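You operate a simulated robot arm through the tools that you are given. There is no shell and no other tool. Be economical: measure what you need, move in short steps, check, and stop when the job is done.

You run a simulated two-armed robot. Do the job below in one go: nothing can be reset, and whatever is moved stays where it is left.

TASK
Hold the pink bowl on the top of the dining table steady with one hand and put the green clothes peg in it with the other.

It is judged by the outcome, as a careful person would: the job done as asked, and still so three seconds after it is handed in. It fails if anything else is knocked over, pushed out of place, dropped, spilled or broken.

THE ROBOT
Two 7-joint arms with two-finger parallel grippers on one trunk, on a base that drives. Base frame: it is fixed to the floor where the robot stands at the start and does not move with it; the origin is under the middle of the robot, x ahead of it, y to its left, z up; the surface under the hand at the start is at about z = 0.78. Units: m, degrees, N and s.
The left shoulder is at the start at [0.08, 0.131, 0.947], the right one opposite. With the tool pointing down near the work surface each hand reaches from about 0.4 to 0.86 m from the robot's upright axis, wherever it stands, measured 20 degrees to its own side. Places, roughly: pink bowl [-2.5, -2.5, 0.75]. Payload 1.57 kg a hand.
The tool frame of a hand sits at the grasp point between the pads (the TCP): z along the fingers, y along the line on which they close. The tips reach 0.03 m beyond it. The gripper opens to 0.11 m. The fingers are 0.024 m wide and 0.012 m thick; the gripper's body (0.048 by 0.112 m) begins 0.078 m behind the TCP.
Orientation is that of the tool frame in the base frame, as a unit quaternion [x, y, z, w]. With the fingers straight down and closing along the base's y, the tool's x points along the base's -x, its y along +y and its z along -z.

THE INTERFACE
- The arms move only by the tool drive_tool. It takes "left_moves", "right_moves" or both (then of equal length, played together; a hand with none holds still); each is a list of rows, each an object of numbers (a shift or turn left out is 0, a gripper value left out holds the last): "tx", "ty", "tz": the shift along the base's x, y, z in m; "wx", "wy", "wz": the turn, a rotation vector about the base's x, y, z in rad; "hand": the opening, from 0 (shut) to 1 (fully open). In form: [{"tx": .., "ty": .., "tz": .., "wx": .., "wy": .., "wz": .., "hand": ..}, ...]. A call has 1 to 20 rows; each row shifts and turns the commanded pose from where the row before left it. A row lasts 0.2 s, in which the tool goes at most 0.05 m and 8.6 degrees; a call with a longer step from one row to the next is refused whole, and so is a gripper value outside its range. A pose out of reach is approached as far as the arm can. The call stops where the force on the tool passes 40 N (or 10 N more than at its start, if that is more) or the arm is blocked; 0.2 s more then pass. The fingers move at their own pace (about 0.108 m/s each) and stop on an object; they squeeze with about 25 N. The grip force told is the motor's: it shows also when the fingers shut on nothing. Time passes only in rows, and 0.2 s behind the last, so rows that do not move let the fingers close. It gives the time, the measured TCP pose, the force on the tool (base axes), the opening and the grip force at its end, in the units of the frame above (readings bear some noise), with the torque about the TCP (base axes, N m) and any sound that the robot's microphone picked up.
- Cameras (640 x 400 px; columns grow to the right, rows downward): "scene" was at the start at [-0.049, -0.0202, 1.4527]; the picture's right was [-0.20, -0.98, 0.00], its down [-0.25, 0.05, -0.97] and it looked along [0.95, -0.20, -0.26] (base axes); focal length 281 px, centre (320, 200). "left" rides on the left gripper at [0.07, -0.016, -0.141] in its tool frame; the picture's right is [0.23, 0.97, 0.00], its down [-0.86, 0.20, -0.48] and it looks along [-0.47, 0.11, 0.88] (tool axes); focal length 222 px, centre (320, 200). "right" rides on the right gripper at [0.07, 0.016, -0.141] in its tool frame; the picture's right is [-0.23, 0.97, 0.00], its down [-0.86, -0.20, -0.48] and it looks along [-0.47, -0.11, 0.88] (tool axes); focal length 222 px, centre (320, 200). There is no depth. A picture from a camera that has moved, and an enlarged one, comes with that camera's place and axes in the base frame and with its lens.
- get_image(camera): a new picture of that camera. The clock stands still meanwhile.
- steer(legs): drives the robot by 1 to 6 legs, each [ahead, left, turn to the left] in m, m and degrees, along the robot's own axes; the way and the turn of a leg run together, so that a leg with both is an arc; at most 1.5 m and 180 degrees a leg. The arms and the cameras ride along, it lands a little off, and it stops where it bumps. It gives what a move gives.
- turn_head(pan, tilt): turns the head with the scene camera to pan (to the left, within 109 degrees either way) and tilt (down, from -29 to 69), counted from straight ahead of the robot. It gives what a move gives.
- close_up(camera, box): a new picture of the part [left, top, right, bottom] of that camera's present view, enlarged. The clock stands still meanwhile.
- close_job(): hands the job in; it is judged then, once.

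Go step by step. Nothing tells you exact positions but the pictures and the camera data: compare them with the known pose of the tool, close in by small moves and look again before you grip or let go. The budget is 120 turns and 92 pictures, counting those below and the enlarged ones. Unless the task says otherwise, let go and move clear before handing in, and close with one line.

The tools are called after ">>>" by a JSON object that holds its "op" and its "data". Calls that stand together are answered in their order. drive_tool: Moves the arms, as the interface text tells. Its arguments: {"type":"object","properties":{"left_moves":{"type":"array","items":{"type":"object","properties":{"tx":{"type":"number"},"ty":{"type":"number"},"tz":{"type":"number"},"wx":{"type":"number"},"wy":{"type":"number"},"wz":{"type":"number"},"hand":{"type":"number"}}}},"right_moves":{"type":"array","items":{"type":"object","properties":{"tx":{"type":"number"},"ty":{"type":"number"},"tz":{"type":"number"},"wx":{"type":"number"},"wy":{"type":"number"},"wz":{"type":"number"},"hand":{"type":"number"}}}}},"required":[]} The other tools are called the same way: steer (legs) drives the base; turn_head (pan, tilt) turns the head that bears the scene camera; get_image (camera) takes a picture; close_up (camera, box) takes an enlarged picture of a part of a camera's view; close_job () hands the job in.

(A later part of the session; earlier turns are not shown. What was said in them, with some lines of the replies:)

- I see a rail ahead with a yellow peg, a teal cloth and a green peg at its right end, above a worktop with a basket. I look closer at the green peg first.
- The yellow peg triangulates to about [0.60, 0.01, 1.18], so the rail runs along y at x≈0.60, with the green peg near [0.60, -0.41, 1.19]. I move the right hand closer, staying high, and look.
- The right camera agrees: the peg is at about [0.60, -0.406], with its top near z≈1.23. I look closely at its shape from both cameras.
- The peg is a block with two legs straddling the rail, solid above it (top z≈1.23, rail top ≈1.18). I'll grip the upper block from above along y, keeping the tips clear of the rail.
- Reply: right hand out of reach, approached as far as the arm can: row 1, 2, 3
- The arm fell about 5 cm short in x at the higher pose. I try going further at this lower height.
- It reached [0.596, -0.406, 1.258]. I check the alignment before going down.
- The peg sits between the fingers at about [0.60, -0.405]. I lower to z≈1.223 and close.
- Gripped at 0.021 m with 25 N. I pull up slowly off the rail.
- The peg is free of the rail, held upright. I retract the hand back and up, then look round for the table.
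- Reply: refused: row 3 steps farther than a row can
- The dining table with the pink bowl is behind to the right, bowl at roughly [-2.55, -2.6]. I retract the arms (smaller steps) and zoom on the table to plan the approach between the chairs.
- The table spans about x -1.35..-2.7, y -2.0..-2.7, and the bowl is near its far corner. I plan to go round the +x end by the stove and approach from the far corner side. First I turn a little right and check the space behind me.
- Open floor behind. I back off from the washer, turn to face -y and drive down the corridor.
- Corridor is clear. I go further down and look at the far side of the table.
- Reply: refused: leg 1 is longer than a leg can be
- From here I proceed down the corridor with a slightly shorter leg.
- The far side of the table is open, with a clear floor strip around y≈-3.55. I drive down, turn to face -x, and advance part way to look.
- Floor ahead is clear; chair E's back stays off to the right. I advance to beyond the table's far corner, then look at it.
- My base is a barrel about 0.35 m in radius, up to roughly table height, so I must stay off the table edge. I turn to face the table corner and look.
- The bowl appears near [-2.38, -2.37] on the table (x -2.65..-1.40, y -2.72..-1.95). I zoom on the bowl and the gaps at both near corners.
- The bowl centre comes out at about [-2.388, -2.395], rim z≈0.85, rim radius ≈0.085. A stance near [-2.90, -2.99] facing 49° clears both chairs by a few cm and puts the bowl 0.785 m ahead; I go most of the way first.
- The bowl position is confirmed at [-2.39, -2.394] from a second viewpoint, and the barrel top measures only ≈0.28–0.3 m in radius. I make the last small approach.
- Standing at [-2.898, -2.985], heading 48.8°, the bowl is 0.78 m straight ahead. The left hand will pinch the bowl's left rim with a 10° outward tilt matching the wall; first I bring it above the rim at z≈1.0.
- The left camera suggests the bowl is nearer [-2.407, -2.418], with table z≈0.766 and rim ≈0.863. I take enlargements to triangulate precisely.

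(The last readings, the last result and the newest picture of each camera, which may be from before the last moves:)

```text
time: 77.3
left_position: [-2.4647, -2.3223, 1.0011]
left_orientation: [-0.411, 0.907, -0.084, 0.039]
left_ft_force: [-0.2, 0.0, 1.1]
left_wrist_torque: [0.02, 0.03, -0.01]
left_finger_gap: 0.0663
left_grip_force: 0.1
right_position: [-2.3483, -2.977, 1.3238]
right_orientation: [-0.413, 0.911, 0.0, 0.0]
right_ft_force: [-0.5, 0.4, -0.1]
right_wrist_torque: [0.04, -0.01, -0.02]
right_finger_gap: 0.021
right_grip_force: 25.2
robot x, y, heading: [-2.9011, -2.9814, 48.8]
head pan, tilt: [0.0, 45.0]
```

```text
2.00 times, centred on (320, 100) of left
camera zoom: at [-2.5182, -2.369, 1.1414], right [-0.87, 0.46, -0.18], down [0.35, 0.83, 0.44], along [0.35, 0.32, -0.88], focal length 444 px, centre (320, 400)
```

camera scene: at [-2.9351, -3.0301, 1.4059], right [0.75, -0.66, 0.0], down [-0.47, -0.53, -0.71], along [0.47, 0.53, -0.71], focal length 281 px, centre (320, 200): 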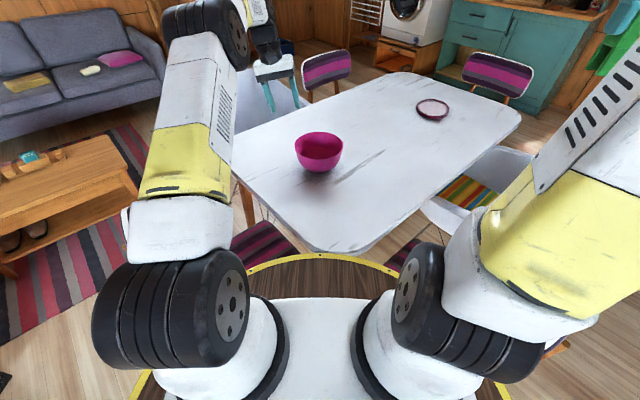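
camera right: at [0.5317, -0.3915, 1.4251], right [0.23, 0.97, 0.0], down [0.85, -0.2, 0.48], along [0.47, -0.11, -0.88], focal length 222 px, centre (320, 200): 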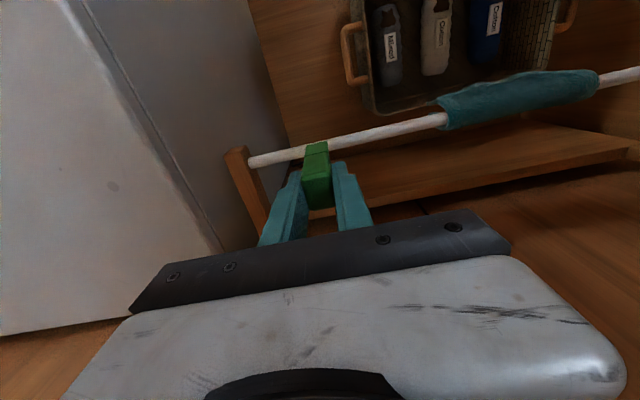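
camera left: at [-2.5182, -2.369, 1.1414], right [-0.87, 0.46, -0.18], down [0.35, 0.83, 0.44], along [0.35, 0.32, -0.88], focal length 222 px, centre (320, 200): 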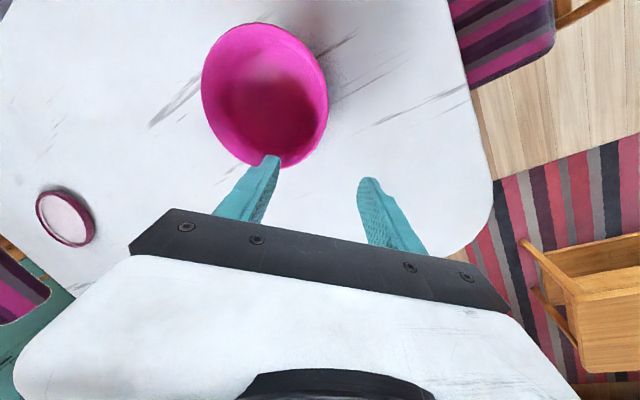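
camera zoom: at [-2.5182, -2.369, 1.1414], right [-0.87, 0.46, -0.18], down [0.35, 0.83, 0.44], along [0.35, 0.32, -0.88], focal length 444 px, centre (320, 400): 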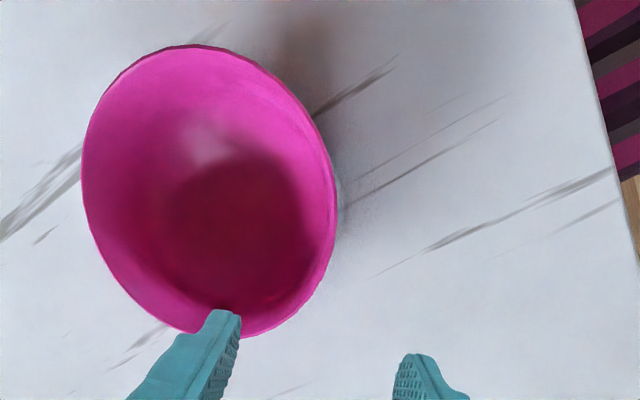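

Best estimate: bowl centre [-2.408, -2.416], rim z≈0.862, R≈0.083. The fingers are ~3 cm too far forward, so I correct that and come down to z≈0.915, tips just above the rim.

>>> {"op": "drive_tool", "data": {"left_moves": [{"tx": -0.009, "ty": -0.024, "tz": -0.01}, {"ty": -0.006, "tz": -0.035}, {"ty": -0.006, "tz": -0.038}, {}]}}

>>> {"op": "get_image", "data": {"camera": "left"}}

>>> {"op": "close_up", "data": {"camera": "scene", "box": [240, 85, 400, 185]}}

```text
time: 78.3
left_position: [-2.4731, -2.3581, 0.9164]
left_orientation: [-0.411, 0.907, -0.083, 0.038]
left_ft_force: [0.0, -0.4, -0.4]
left_wrist_torque: [0.01, 0.01, -0.01]
left_finger_gap: 0.066
left_grip_force: 0.2
right_position: [-2.3476, -2.9767, 1.3243]
right_orientation: [-0.414, 0.91, 0.0, 0.0]
right_ft_force: [0.3, -0.2, -0.6]
right_wrist_torque: [-0.05, 0.02, -0.01]
right_finger_gap: 0.0209
right_grip_force: 25.5
robot x, y, heading: [-2.9006, -2.9851, 48.8]
head pan, tilt: [0.0, 45.0]
```

```text
55 pictures are left
camera left: at [-2.5268, -2.4055, 1.0582], right [-0.87, 0.46, -0.18], down [0.35, 0.83, 0.43], along [0.35, 0.32, -0.88], focal length 222 px, centre (320, 200)
```

left: 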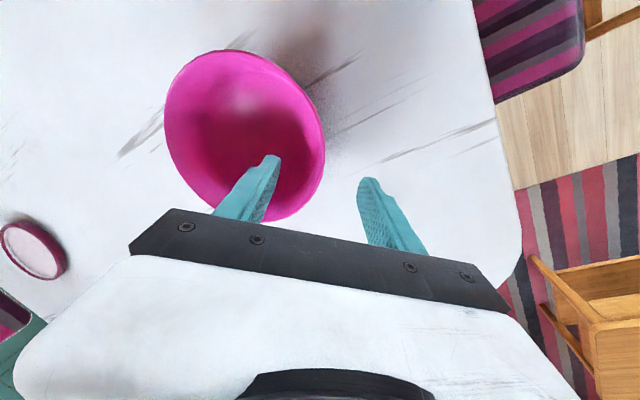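

```text
4.00 times, centred on (320, 135) of scene
camera zoom: at [-2.9349, -3.0298, 1.4059], right [0.75, -0.66, 0.0], down [-0.47, -0.53, -0.71], along [0.47, 0.53, -0.71], focal length 1125 px, centre (320, 460)
```

zoom: 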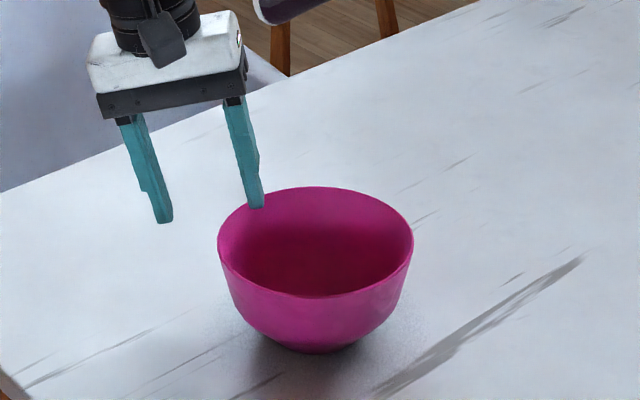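

The fingertip reference checks out against the scene picture, and the rim's left edge lies right on the tool axis. I go down along the tool axis to z≈0.855, then look before closing.

>>> {"op": "drive_tool", "data": {"left_moves": [{"tx": 0.003, "ty": -0.0025, "tz": -0.02}, {"tx": 0.003, "ty": -0.0025, "tz": -0.02}, {"tx": 0.0026, "ty": -0.0025, "tz": -0.02}, {}]}}

>>> {"op": "get_image", "data": {"camera": "left"}}

>>> {"op": "close_up", "data": {"camera": "scene", "box": [240, 85, 400, 185]}}

```text
time: 79.3
left_position: [-2.466, -2.367, 0.8571]
left_orientation: [-0.412, 0.907, -0.083, 0.038]
left_ft_force: [1.1, -0.3, -0.4]
left_wrist_torque: [0.01, -0.02, 0.04]
left_finger_gap: 0.0658
left_grip_force: 0.1
right_position: [-2.3473, -2.9769, 1.3227]
right_orientation: [-0.413, 0.911, 0.0, 0.001]
right_ft_force: [-0.4, -0.6, -1.3]
right_wrist_torque: [-0.02, 0.08, 0.02]
right_finger_gap: 0.0209
right_grip_force: 25.1
robot x, y, heading: [-2.8991, -2.9855, 48.8]
head pan, tilt: [0.0, 45.0]
```

```text
53 pictures are left
camera left: at [-2.5187, -2.4131, 0.9979], right [-0.87, 0.46, -0.18], down [0.35, 0.83, 0.43], along [0.35, 0.32, -0.88], focal length 222 px, centre (320, 200)
```

left: 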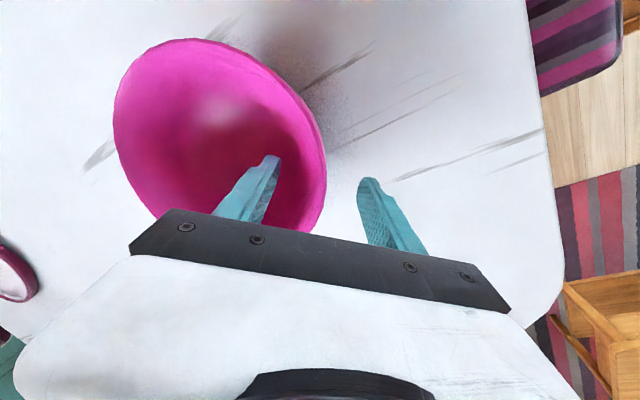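

```text
4.00 times, centred on (320, 135) of scene
camera zoom: at [-2.9349, -3.0298, 1.4059], right [0.75, -0.66, 0.0], down [-0.47, -0.53, -0.71], along [0.47, 0.53, -0.71], focal length 1125 px, centre (320, 460)
```

zoom: 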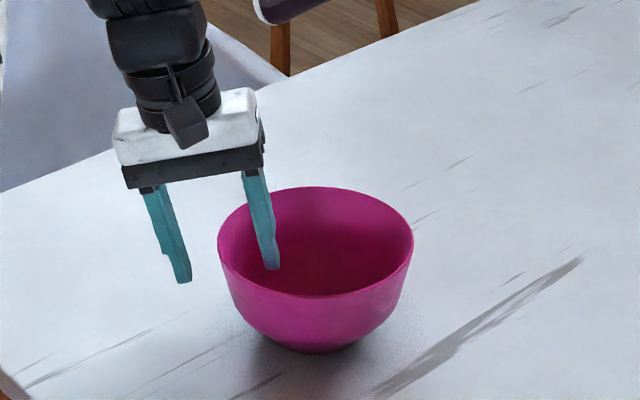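

The rim is between the fingers, about 4 mm to the left of their centre. I shift by that and close gently.

>>> {"op": "drive_tool", "data": {"left_moves": [{"tx": -0.003, "ty": 0.0026}, {"hand": 0.35}, {"hand": 0.2}, {"hand": 0.1}, {"hand": 0.0}, {}, {}]}}

>>> {"op": "get_image", "data": {"camera": "left"}}

>>> {"op": "close_up", "data": {"camera": "scene", "box": [240, 85, 400, 185]}}

```text
time: 80.9
left_position: [-2.4688, -2.3636, 0.8574]
left_orientation: [-0.411, 0.907, -0.083, 0.039]
left_ft_force: [-0.6, 0.0, 6.8]
left_wrist_torque: [-0.41, -0.07, -0.01]
left_finger_gap: 0.0032
left_grip_force: 24.8
right_position: [-2.3478, -2.9766, 1.3239]
right_orientation: [-0.414, 0.91, 0.001, 0.0]
right_ft_force: [-0.4, 0.1, 0.4]
right_wrist_torque: [-0.04, 0.01, 0.01]
right_finger_gap: 0.021
right_grip_force: 25.2
robot x, y, heading: [-2.8916, -2.9866, 48.8]
head pan, tilt: [0.0, 45.0]
```

```text
51 pictures are left
camera left: at [-2.5219, -2.4106, 0.9986], right [-0.87, 0.46, -0.18], down [0.35, 0.83, 0.44], along [0.35, 0.32, -0.88], focal length 222 px, centre (320, 200)
```

left: 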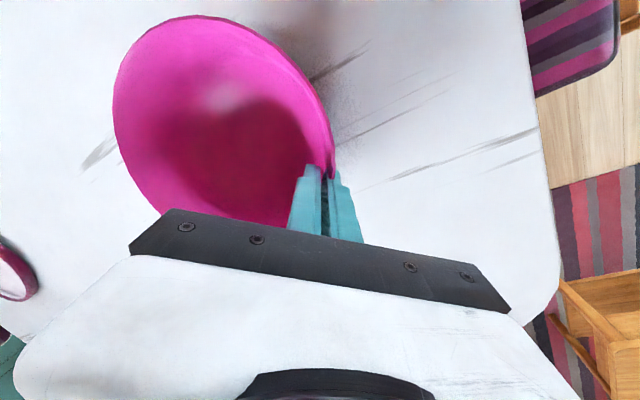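

```text
4.00 times, centred on (320, 135) of scene
camera zoom: at [-2.935, -3.0299, 1.4059], right [0.75, -0.66, 0.0], down [-0.47, -0.53, -0.71], along [0.47, 0.53, -0.71], focal length 1125 px, centre (320, 460)
```

zoom: 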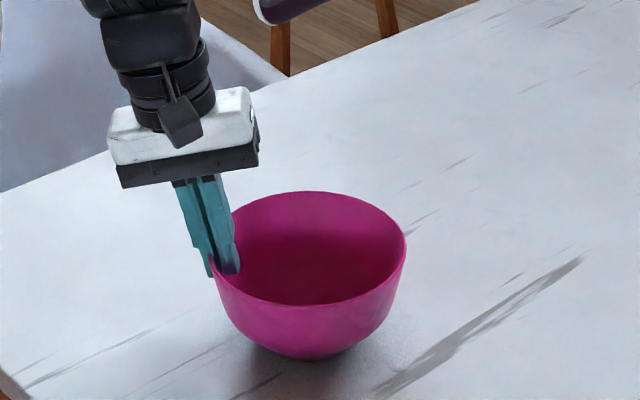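

The rim is held, but the bowl seems tipped a few degrees to the left with 7 N downward push. I relax it by turning the tool back ~3° and raising slightly.

>>> {"op": "drive_tool", "data": {"left_moves": [{"wx": 0.012, "wy": 0.013, "tz": 0.001}, {"wx": 0.012, "wy": 0.013, "tz": 0.001}, {"wx": 0.012, "wy": 0.013, "tz": 0.001}, {}]}}

>>> {"op": "close_up", "data": {"camera": "scene", "box": [240, 85, 400, 185]}}

```text
time: 81.9
left_position: [-2.4686, -2.364, 0.8584]
left_orientation: [-0.412, 0.909, -0.059, 0.028]
left_ft_force: [1.2, -2.4, 4.4]
left_wrist_torque: [-0.66, -0.44, 0.05]
left_finger_gap: 0.0037
left_grip_force: 24.6
right_position: [-2.3474, -2.9775, 1.3222]
right_orientation: [-0.413, 0.911, 0.0, 0.0]
right_ft_force: [-0.2, -0.4, 0.2]
right_wrist_torque: [-0.01, -0.01, 0.01]
right_finger_gap: 0.021
right_grip_force: 25.1
robot x, y, heading: [-2.8939, -2.991, 48.8]
head pan, tilt: [0.0, 45.0]
```

```text
4.00 times, centred on (320, 135) of scene
camera zoom: at [-2.9349, -3.03, 1.4059], right [0.75, -0.66, 0.0], down [-0.47, -0.53, -0.71], along [0.47, 0.53, -0.71], focal length 1125 px, centre (320, 460)
```

zoom: 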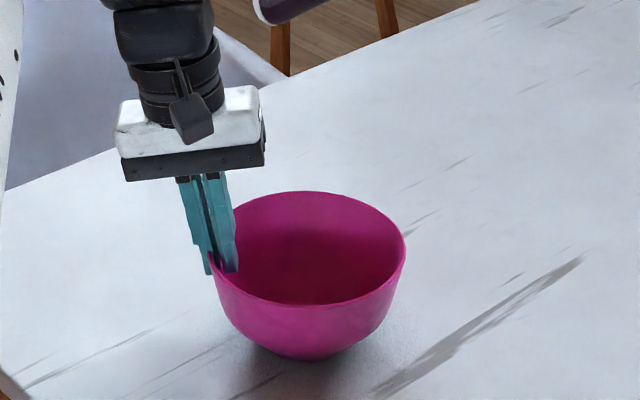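

The push is still 4 N down, which tips the bowl about its small base. I raise a few millimetres more and undo the turn.

>>> {"op": "drive_tool", "data": {"left_moves": [{"wx": -0.012, "wy": -0.013, "tz": 0.001}, {"wx": -0.012, "wy": -0.013, "tz": 0.001}, {"tz": 0.001}, {}]}}

>>> {"op": "close_up", "data": {"camera": "scene", "box": [240, 85, 400, 185]}}

```text
time: 82.9
left_position: [-2.4697, -2.365, 0.8624]
left_orientation: [-0.412, 0.907, -0.076, 0.034]
left_ft_force: [0.3, -0.4, -1.1]
left_wrist_torque: [0.11, 0.11, 0.01]
left_finger_gap: 0.0034
left_grip_force: 24.0
right_position: [-2.3471, -2.9776, 1.3232]
right_orientation: [-0.413, 0.911, 0.0, 0.0]
right_ft_force: [0.0, 0.0, 0.7]
right_wrist_torque: [0.0, 0.0, -0.01]
right_finger_gap: 0.0213
right_grip_force: 25.1
robot x, y, heading: [-2.8976, -2.9869, 48.9]
head pan, tilt: [0.0, 45.0]
```

```text
4.00 times, centred on (320, 135) of scene
camera zoom: at [-2.9349, -3.0297, 1.4059], right [0.75, -0.66, 0.0], down [-0.47, -0.53, -0.71], along [0.47, 0.53, -0.71], focal length 1125 px, centre (320, 460)
```

zoom: 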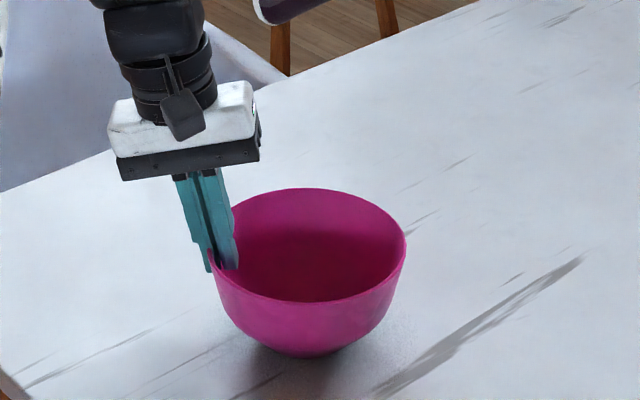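

The force is now near zero, so the bowl is steadied; it sits at about [-2.415, -2.415]. I bring the right hand with the peg, tilted 20° outward, to a point high and right of the bowl.

>>> {"op": "drive_tool", "data": {"right_moves": [{"ty": 0.0314, "tz": -0.019, "wx": 0.0144, "wy": 0.0164}, {"ty": 0.0314, "tz": -0.019, "wx": 0.0144, "wy": 0.0164}, {"ty": 0.0314, "tz": -0.019, "wx": 0.0144, "wy": 0.0164}, {"ty": 0.0314, "tz": -0.019, "wx": 0.0144, "wy": 0.0164}, {"ty": 0.0314, "tz": -0.019, "wx": 0.0144, "wy": 0.0164}, {"ty": 0.0314, "tz": -0.019, "wx": 0.0144, "wy": 0.0164}, {"ty": 0.0314, "tz": -0.019, "wx": 0.0144, "wy": 0.0164}, {"ty": 0.0314, "tz": -0.019, "wx": 0.0144, "wy": 0.0164}, {"ty": 0.0314, "tz": -0.019, "wx": 0.0144, "wy": 0.0164}, {"ty": 0.0314, "tz": -0.019, "wx": 0.0144, "wy": 0.0164}, {"ty": 0.0314, "tz": -0.019, "wx": 0.0144, "wy": 0.0164}, {"ty": 0.0314, "tz": -0.019, "wx": 0.0144, "wy": 0.0164}, {"ty": 0.0314, "tz": -0.019, "wx": 0.0144, "wy": 0.0164}, {"ty": 0.0314, "tz": -0.019, "wx": 0.0144, "wy": 0.0164}, {"ty": 0.0314, "tz": -0.019, "wx": 0.0144, "wy": 0.0164}, {"ty": 0.0314, "tz": -0.019, "wx": 0.0144, "wy": 0.0164}]}}

>>> {"op": "get_image", "data": {"camera": "scene"}}

>>> {"op": "get_image", "data": {"camera": "right"}}

```text
time: 86.3
left_position: [-2.4684, -2.3648, 0.8632]
left_orientation: [-0.411, 0.908, -0.076, 0.035]
left_ft_force: [-0.5, 0.6, -1.2]
left_wrist_torque: [0.1, 0.11, 0.02]
left_finger_gap: 0.003
left_grip_force: 23.8
right_position: [-2.3476, -2.4737, 1.0186]
right_orientation: [-0.408, 0.896, 0.16, -0.072]
right_ft_force: [-0.1, -0.6, -0.2]
right_wrist_torque: [0.02, -0.01, 0.02]
right_finger_gap: 0.0208
right_grip_force: 25.2
robot x, y, heading: [-2.8907, -2.9847, 48.9]
head pan, tilt: [0.0, 45.0]
```

```text
47 pictures are left
camera scene: at [-2.935, -3.03, 1.4059], right [0.75, -0.66, 0.0], down [-0.47, -0.53, -0.71], along [0.47, 0.53, -0.71], focal length 281 px, centre (320, 200)
```

scene: 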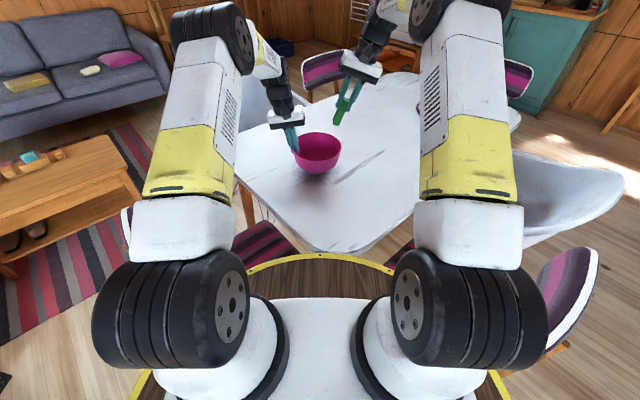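

```text
46 pictures are left
camera right: at [-2.3681, -2.5492, 1.1587], right [-0.54, 0.77, 0.33], down [0.83, 0.41, 0.38], along [0.16, 0.48, -0.86], focal length 222 px, centre (320, 200)
```

right: 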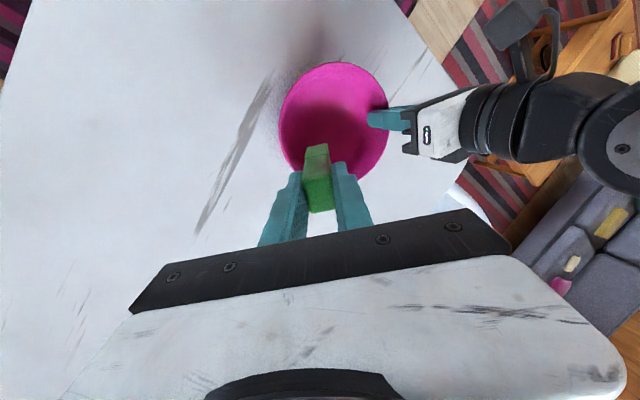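

The peg hangs just right of the bowl, and the left hand is well clear. I move over the bowl's right half and lower until the peg's end is at rim height, then check.

>>> {"op": "drive_tool", "data": {"right_moves": [{"tx": -0.023, "ty": 0.018}, {"tx": -0.023, "ty": 0.018}, {"tz": -0.03}, {"tz": -0.03}, {"tz": -0.025}, {}]}}

>>> {"op": "close_up", "data": {"camera": "scene", "box": [240, 65, 400, 185]}}

>>> {"op": "get_image", "data": {"camera": "right"}}

```text
time: 87.7
left_position: [-2.4692, -2.3633, 0.863]
left_orientation: [-0.412, 0.908, -0.075, 0.034]
left_ft_force: [0.5, -0.5, -1.5]
left_wrist_torque: [0.05, 0.05, 0.0]
left_finger_gap: 0.0033
left_grip_force: 24.5
right_position: [-2.3925, -2.4385, 0.9347]
right_orientation: [-0.407, 0.897, 0.159, -0.071]
right_ft_force: [0.8, 0.1, -0.8]
right_wrist_torque: [0.0, 0.02, -0.02]
right_finger_gap: 0.0209
right_grip_force: 24.8
robot x, y, heading: [-2.8969, -2.987, 48.8]
head pan, tilt: [0.0, 45.0]
```

```text
3.33 times, centred on (320, 125) of scene
camera zoom: at [-2.9348, -3.0296, 1.4059], right [0.75, -0.66, 0.0], down [-0.47, -0.53, -0.71], along [0.47, 0.53, -0.71], focal length 938 px, centre (320, 450)
```

zoom: 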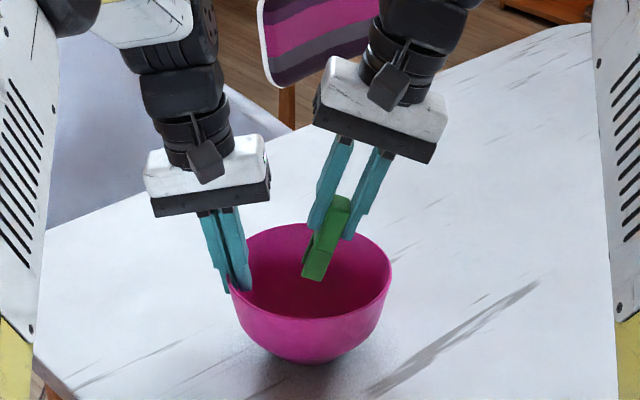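

```text
44 pictures are left
camera right: at [-2.4148, -2.5139, 1.0731], right [-0.54, 0.77, 0.33], down [0.83, 0.41, 0.38], along [0.16, 0.48, -0.86], focal length 222 px, centre (320, 200)
```

right: 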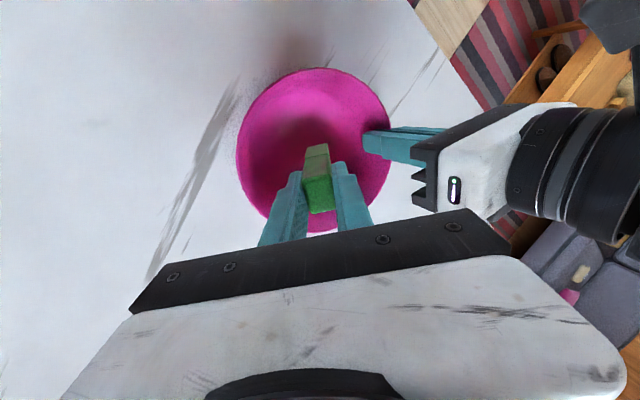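

The peg is centred over the bowl with both grippers apart. I lower it inside.

>>> {"op": "drive_tool", "data": {"right_moves": [{"tz": -0.02}, {"tz": -0.02}, {"tz": -0.015}, {"tz": -0.007}, {}]}}

>>> {"op": "close_up", "data": {"camera": "scene", "box": [240, 65, 400, 185]}}

>>> {"op": "get_image", "data": {"camera": "right"}}

```text
time: 88.9
left_position: [-2.4696, -2.3638, 0.8632]
left_orientation: [-0.412, 0.908, -0.076, 0.035]
left_ft_force: [0.7, 0.0, -1.2]
left_wrist_torque: [0.07, 0.11, 0.01]
left_finger_gap: 0.0031
left_grip_force: 24.3
right_position: [-2.3933, -2.4388, 0.8728]
right_orientation: [-0.407, 0.897, 0.159, -0.072]
right_ft_force: [0.0, -0.6, 0.3]
right_wrist_torque: [-0.01, 0.0, -0.02]
right_finger_gap: 0.021
right_grip_force: 25.0
robot x, y, heading: [-2.8922, -2.9835, 48.8]
head pan, tilt: [0.0, 45.0]
```

```text
3.33 times, centred on (320, 125) of scene
camera zoom: at [-2.9348, -3.0296, 1.4059], right [0.75, -0.66, 0.0], down [-0.47, -0.53, -0.71], along [0.47, 0.53, -0.71], focal length 938 px, centre (320, 450)
```

zoom: 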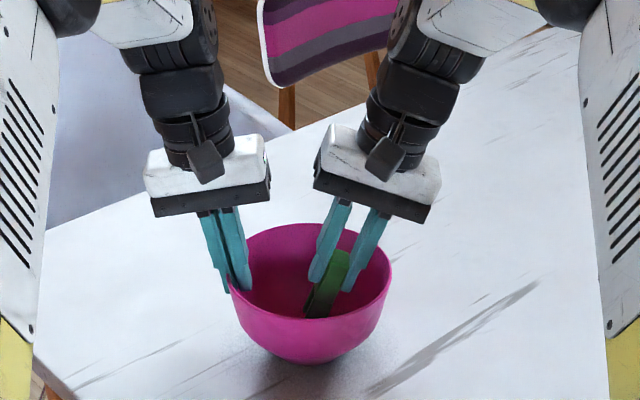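

```text
42 pictures are left
camera right: at [-2.4144, -2.5139, 1.0117], right [-0.54, 0.77, 0.33], down [0.83, 0.41, 0.38], along [0.16, 0.48, -0.86], focal length 222 px, centre (320, 200)
```

right: 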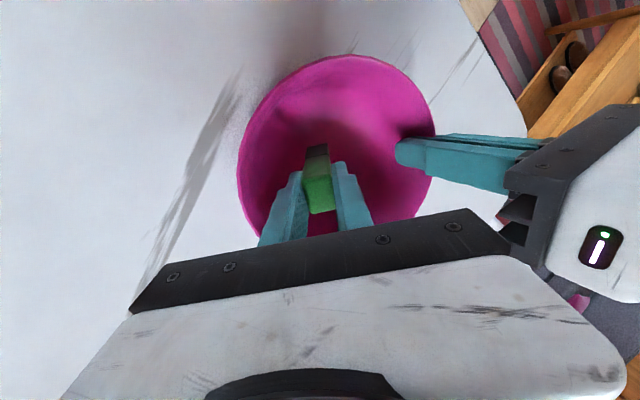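

The peg is inside the bowl, not yet touching. I lower a touch more, then open partially to release.

>>> {"op": "drive_tool", "data": {"right_moves": [{"tz": -0.005}, {"tz": -0.005}, {"tz": -0.004}, {}]}}

>>> {"op": "drive_tool", "data": {"right_moves": [{"hand": 0.28}, {"hand": 0.35}, {"hand": 0.42}, {}, {}]}}

>>> {"op": "get_image", "data": {"camera": "right"}}

>>> {"op": "close_up", "data": {"camera": "scene", "box": [240, 65, 400, 185]}}

```text
time: 89.9
left_position: [-2.4702, -2.3646, 0.8622]
left_orientation: [-0.413, 0.907, -0.075, 0.035]
left_ft_force: [0.1, 0.0, -1.7]
left_wrist_torque: [0.11, 0.11, 0.02]
left_finger_gap: 0.0034
left_grip_force: 23.8
right_position: [-2.3937, -2.4402, 0.8583]
right_orientation: [-0.407, 0.897, 0.159, -0.071]
right_ft_force: [-0.2, -0.1, -0.4]
right_wrist_torque: [-0.01, -0.03, 0.0]
right_finger_gap: 0.0209
right_grip_force: 24.8
robot x, y, heading: [-2.8942, -2.9869, 48.6]
head pan, tilt: [0.0, 45.0]
```

```text
time: 91.1
left_position: [-2.4694, -2.3639, 0.8625]
left_orientation: [-0.412, 0.908, -0.076, 0.034]
left_ft_force: [0.4, 0.0, -1.9]
left_wrist_torque: [0.08, 0.14, 0.02]
left_finger_gap: 0.0034
left_grip_force: 24.4
right_position: [-2.3945, -2.4384, 0.8594]
right_orientation: [-0.407, 0.897, 0.159, -0.072]
right_ft_force: [-0.3, -0.7, -0.6]
right_wrist_torque: [-0.02, 0.04, -0.03]
right_finger_gap: 0.0462
right_grip_force: 0.0
robot x, y, heading: [-2.897, -2.9855, 48.8]
head pan, tilt: [0.0, 45.0]
```

```text
41 pictures are left
camera right: at [-2.4149, -2.5137, 0.9976], right [-0.54, 0.77, 0.33], down [0.83, 0.41, 0.38], along [0.16, 0.48, -0.86], focal length 222 px, centre (320, 200)
```

right: 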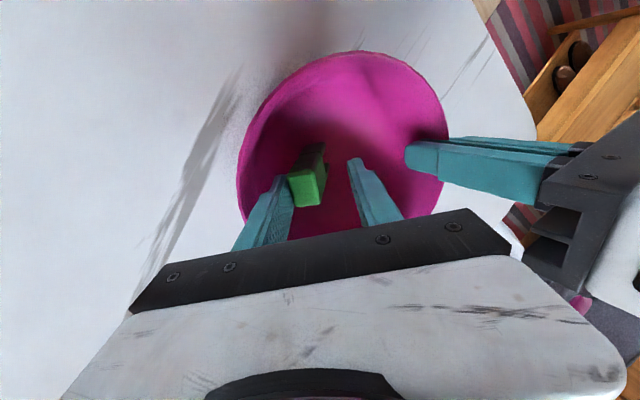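

```text
3.33 times, centred on (320, 125) of scene
camera zoom: at [-2.9348, -3.0296, 1.4059], right [0.75, -0.66, 0.0], down [-0.47, -0.53, -0.71], along [0.47, 0.53, -0.71], focal length 938 px, centre (320, 450)
```

zoom: 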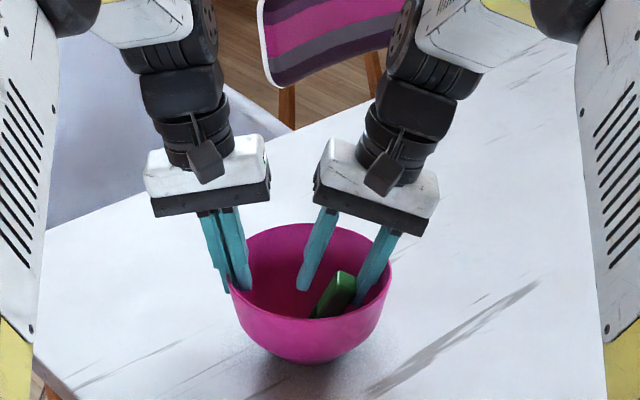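

The peg is released in the bowl, leaning toward the right finger. I withdraw the right hand along its axis and away.

>>> {"op": "drive_tool", "data": {"right_moves": [{"tx": 0.0026, "ty": -0.0022, "tz": 0.01}, {"tx": 0.004, "ty": -0.0034, "tz": 0.015}, {"tx": 0.005, "ty": -0.0045, "tz": 0.02}, {"tx": 0.008, "ty": -0.007, "tz": 0.03}, {"tx": 0.01, "ty": -0.009, "tz": 0.035}, {"tx": 0.02, "ty": -0.017, "tz": 0.03}, {"tx": 0.02, "ty": -0.03, "tz": 0.02}, {"tx": 0.02, "ty": -0.03, "tz": 0.02}]}}

>>> {"op": "close_up", "data": {"camera": "scene", "box": [240, 65, 400, 185]}}

>>> {"op": "get_image", "data": {"camera": "left"}}

```text
time: 92.9
left_position: [-2.4685, -2.3631, 0.8626]
left_orientation: [-0.411, 0.908, -0.076, 0.035]
left_ft_force: [-0.1, 1.2, -2.2]
left_wrist_torque: [0.07, 0.11, 0.0]
left_finger_gap: 0.0035
left_grip_force: 23.9
right_position: [-2.3041, -2.5413, 1.0394]
right_orientation: [-0.407, 0.897, 0.159, -0.072]
right_ft_force: [-0.8, 0.0, -0.4]
right_wrist_torque: [-0.06, -0.02, 0.0]
right_finger_gap: 0.0463
right_grip_force: 0.1
robot x, y, heading: [-2.8949, -2.9869, 48.7]
head pan, tilt: [0.0, 45.0]
```

```text
3.33 times, centred on (320, 125) of scene
camera zoom: at [-2.9348, -3.0293, 1.4059], right [0.75, -0.66, 0.0], down [-0.47, -0.53, -0.71], along [0.47, 0.53, -0.71], focal length 938 px, centre (320, 450)
```

zoom: 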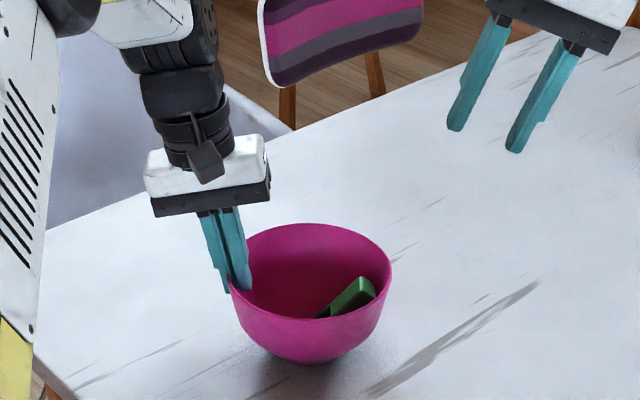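

```text
38 pictures are left
camera left: at [-2.5207, -2.4119, 1.0043], right [-0.87, 0.46, -0.16], down [0.36, 0.82, 0.44], along [0.34, 0.33, -0.88], focal length 222 px, centre (320, 200)
```

left: 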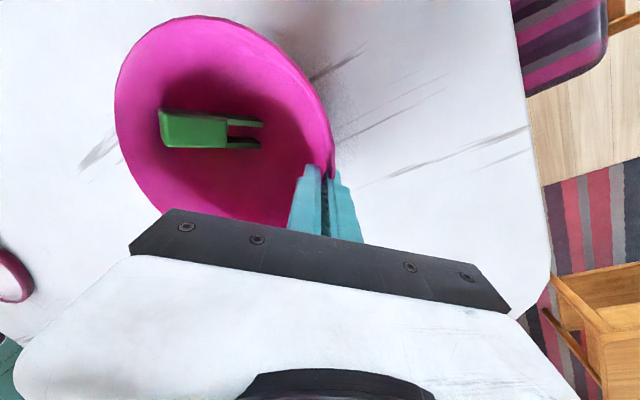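

The peg lies in the bowl. The left hand carries about 2 N of it, so I lower a couple of millimetres until the load is on the table, then let go.

>>> {"op": "drive_tool", "data": {"left_moves": [{"tz": -0.001}, {"tz": -0.001}, {}]}}

```text
time: 93.7
left_position: [-2.4687, -2.3646, 0.8606]
left_orientation: [-0.412, 0.908, -0.075, 0.035]
left_ft_force: [-0.4, 0.3, -2.3]
left_wrist_torque: [0.11, 0.13, -0.04]
left_finger_gap: 0.0032
left_grip_force: 24.3
right_position: [-2.3047, -2.5416, 1.0384]
right_orientation: [-0.407, 0.896, 0.16, -0.072]
right_ft_force: [-0.6, -1.3, -0.1]
right_wrist_torque: [0.02, -0.02, 0.05]
right_finger_gap: 0.0461
right_grip_force: 0.0
robot x, y, heading: [-2.8954, -2.9815, 48.5]
head pan, tilt: [0.0, 45.0]
```

Still carried, so the bowl was just off the table; I lower in 1 mm steps.

>>> {"op": "drive_tool", "data": {"left_moves": [{"tz": -0.001}, {"tz": -0.0005}, {}]}}

```text
time: 94.5
left_position: [-2.4687, -2.3648, 0.8603]
left_orientation: [-0.412, 0.908, -0.075, 0.035]
left_ft_force: [-0.2, 0.1, 0.1]
left_wrist_torque: [-0.02, 0.09, -0.05]
left_finger_gap: 0.0034
left_grip_force: 24.0
right_position: [-2.3035, -2.5423, 1.0386]
right_orientation: [-0.406, 0.897, 0.159, -0.072]
right_ft_force: [-0.6, -0.2, 0.2]
right_wrist_torque: [-0.01, 0.0, 0.01]
right_finger_gap: 0.0462
right_grip_force: 0.0
robot x, y, heading: [-2.8927, -2.9843, 49.0]
head pan, tilt: [0.0, 45.0]
```

The table now carries the bowl. I open the left fingers slowly and withdraw along the tool axis.

>>> {"op": "drive_tool", "data": {"left_moves": [{"hand": 0.08}, {"hand": 0.15}, {"hand": 0.25}, {"hand": 0.35}, {}]}}

>>> {"op": "close_up", "data": {"camera": "scene", "box": [240, 65, 400, 185]}}

>>> {"op": "get_image", "data": {"camera": "left"}}

```text
time: 95.7
left_position: [-2.4691, -2.3641, 0.8596]
left_orientation: [-0.411, 0.908, -0.075, 0.035]
left_ft_force: [-0.4, -0.7, 0.8]
left_wrist_torque: [-0.01, 0.0, 0.01]
left_finger_gap: 0.0385
left_grip_force: 0.0
right_position: [-2.3043, -2.5423, 1.0389]
right_orientation: [-0.407, 0.897, 0.159, -0.072]
right_ft_force: [0.1, 0.3, 0.2]
right_wrist_torque: [0.01, 0.0, -0.01]
right_finger_gap: 0.0461
right_grip_force: 0.0
robot x, y, heading: [-2.8976, -2.9865, 48.5]
head pan, tilt: [0.0, 45.0]
```

```text
3.33 times, centred on (320, 125) of scene
camera zoom: at [-2.9348, -3.0297, 1.4059], right [0.75, -0.66, 0.0], down [-0.47, -0.53, -0.71], along [0.47, 0.53, -0.71], focal length 938 px, centre (320, 450)
```

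zoom: 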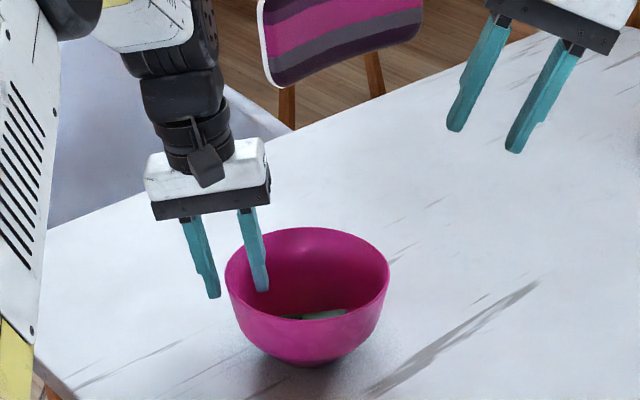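

```text
36 pictures are left
camera left: at [-2.5204, -2.4122, 1.0007], right [-0.87, 0.46, -0.16], down [0.36, 0.82, 0.44], along [0.34, 0.33, -0.88], focal length 222 px, centre (320, 200)
```

left: 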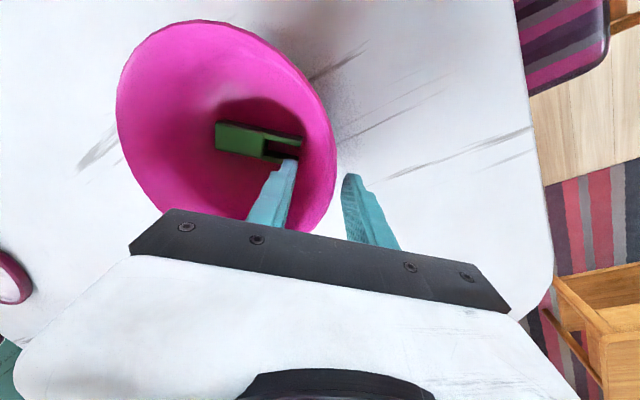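

The bowl stands upright with the peg flat on its bottom, and the rim sits freely between the fingers. I withdraw the left hand up its axis and move it clear.

>>> {"op": "drive_tool", "data": {"left_moves": [{"tx": -0.0015, "ty": 0.0013, "tz": 0.01}, {"tx": -0.003, "ty": 0.0025, "tz": 0.02}, {"tx": -0.004, "ty": 0.0035, "tz": 0.025}, {"tx": -0.006, "ty": 0.005, "tz": 0.03}, {"tx": -0.006, "ty": 0.005, "tz": 0.035}, {"tx": -0.03, "ty": -0.01, "tz": 0.03}, {"tx": -0.03, "ty": -0.02, "tz": 0.03}, {"tx": -0.03, "ty": -0.02, "tz": 0.03}], "right_moves": [{}, {}, {}, {}, {"ty": -0.03, "tz": 0.02}, {"ty": -0.03, "tz": 0.03}, {"ty": -0.03, "tz": 0.03}, {"ty": -0.03, "tz": 0.03}]}}

>>> {"op": "get_image", "data": {"camera": "scene"}}

>>> {"op": "get_image", "data": {"camera": "left"}}

```text
time: 97.5
left_position: [-2.5796, -2.3969, 1.0673]
left_orientation: [-0.412, 0.907, -0.076, 0.035]
left_ft_force: [0.5, 1.2, -0.8]
left_wrist_torque: [-0.05, 0.04, -0.01]
left_finger_gap: 0.0388
left_grip_force: 0.1
right_position: [-2.3038, -2.6622, 1.1483]
right_orientation: [-0.406, 0.897, 0.159, -0.073]
right_ft_force: [0.2, 0.9, -0.6]
right_wrist_torque: [-0.05, 0.01, 0.03]
right_finger_gap: 0.0462
right_grip_force: 0.0
robot x, y, heading: [-2.8915, -2.9876, 48.7]
head pan, tilt: [0.0, 45.0]
```

```text
35 pictures are left
camera scene: at [-2.9344, -3.0291, 1.4059], right [0.75, -0.66, 0.0], down [-0.47, -0.53, -0.71], along [0.47, 0.53, -0.71], focal length 281 px, centre (320, 200)
```

scene: 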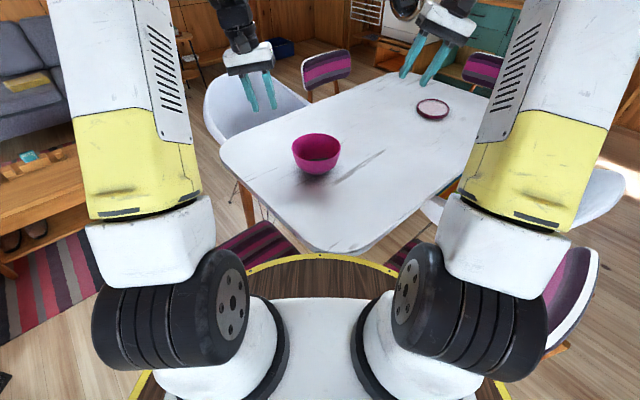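

```text
34 pictures are left
camera left: at [-2.6314, -2.445, 1.2099], right [-0.87, 0.46, -0.16], down [0.36, 0.83, 0.44], along [0.34, 0.32, -0.88], focal length 222 px, centre (320, 200)
```

left: 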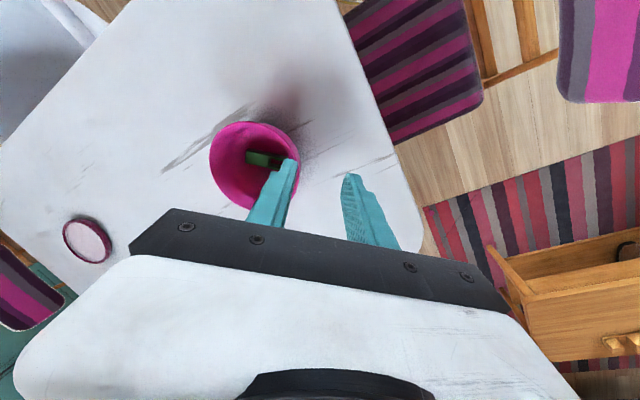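

The bowl stands upright on the table with the green peg inside, both hands are clear, and nothing around looks disturbed. I hand the job in.

>>> {"op": "close_job", "data": {}}

```text
The job is handed in.
```

The green clothes peg is in the pink bowl on the dining table. The left hand held the bowl steady while the right put the peg in. Both hands have let go and moved clear, and nothing else looks disturbed. While being held, the bowl shifted about a centimetre and lifted a few millimetres off the table, but I set it back down before letting go.
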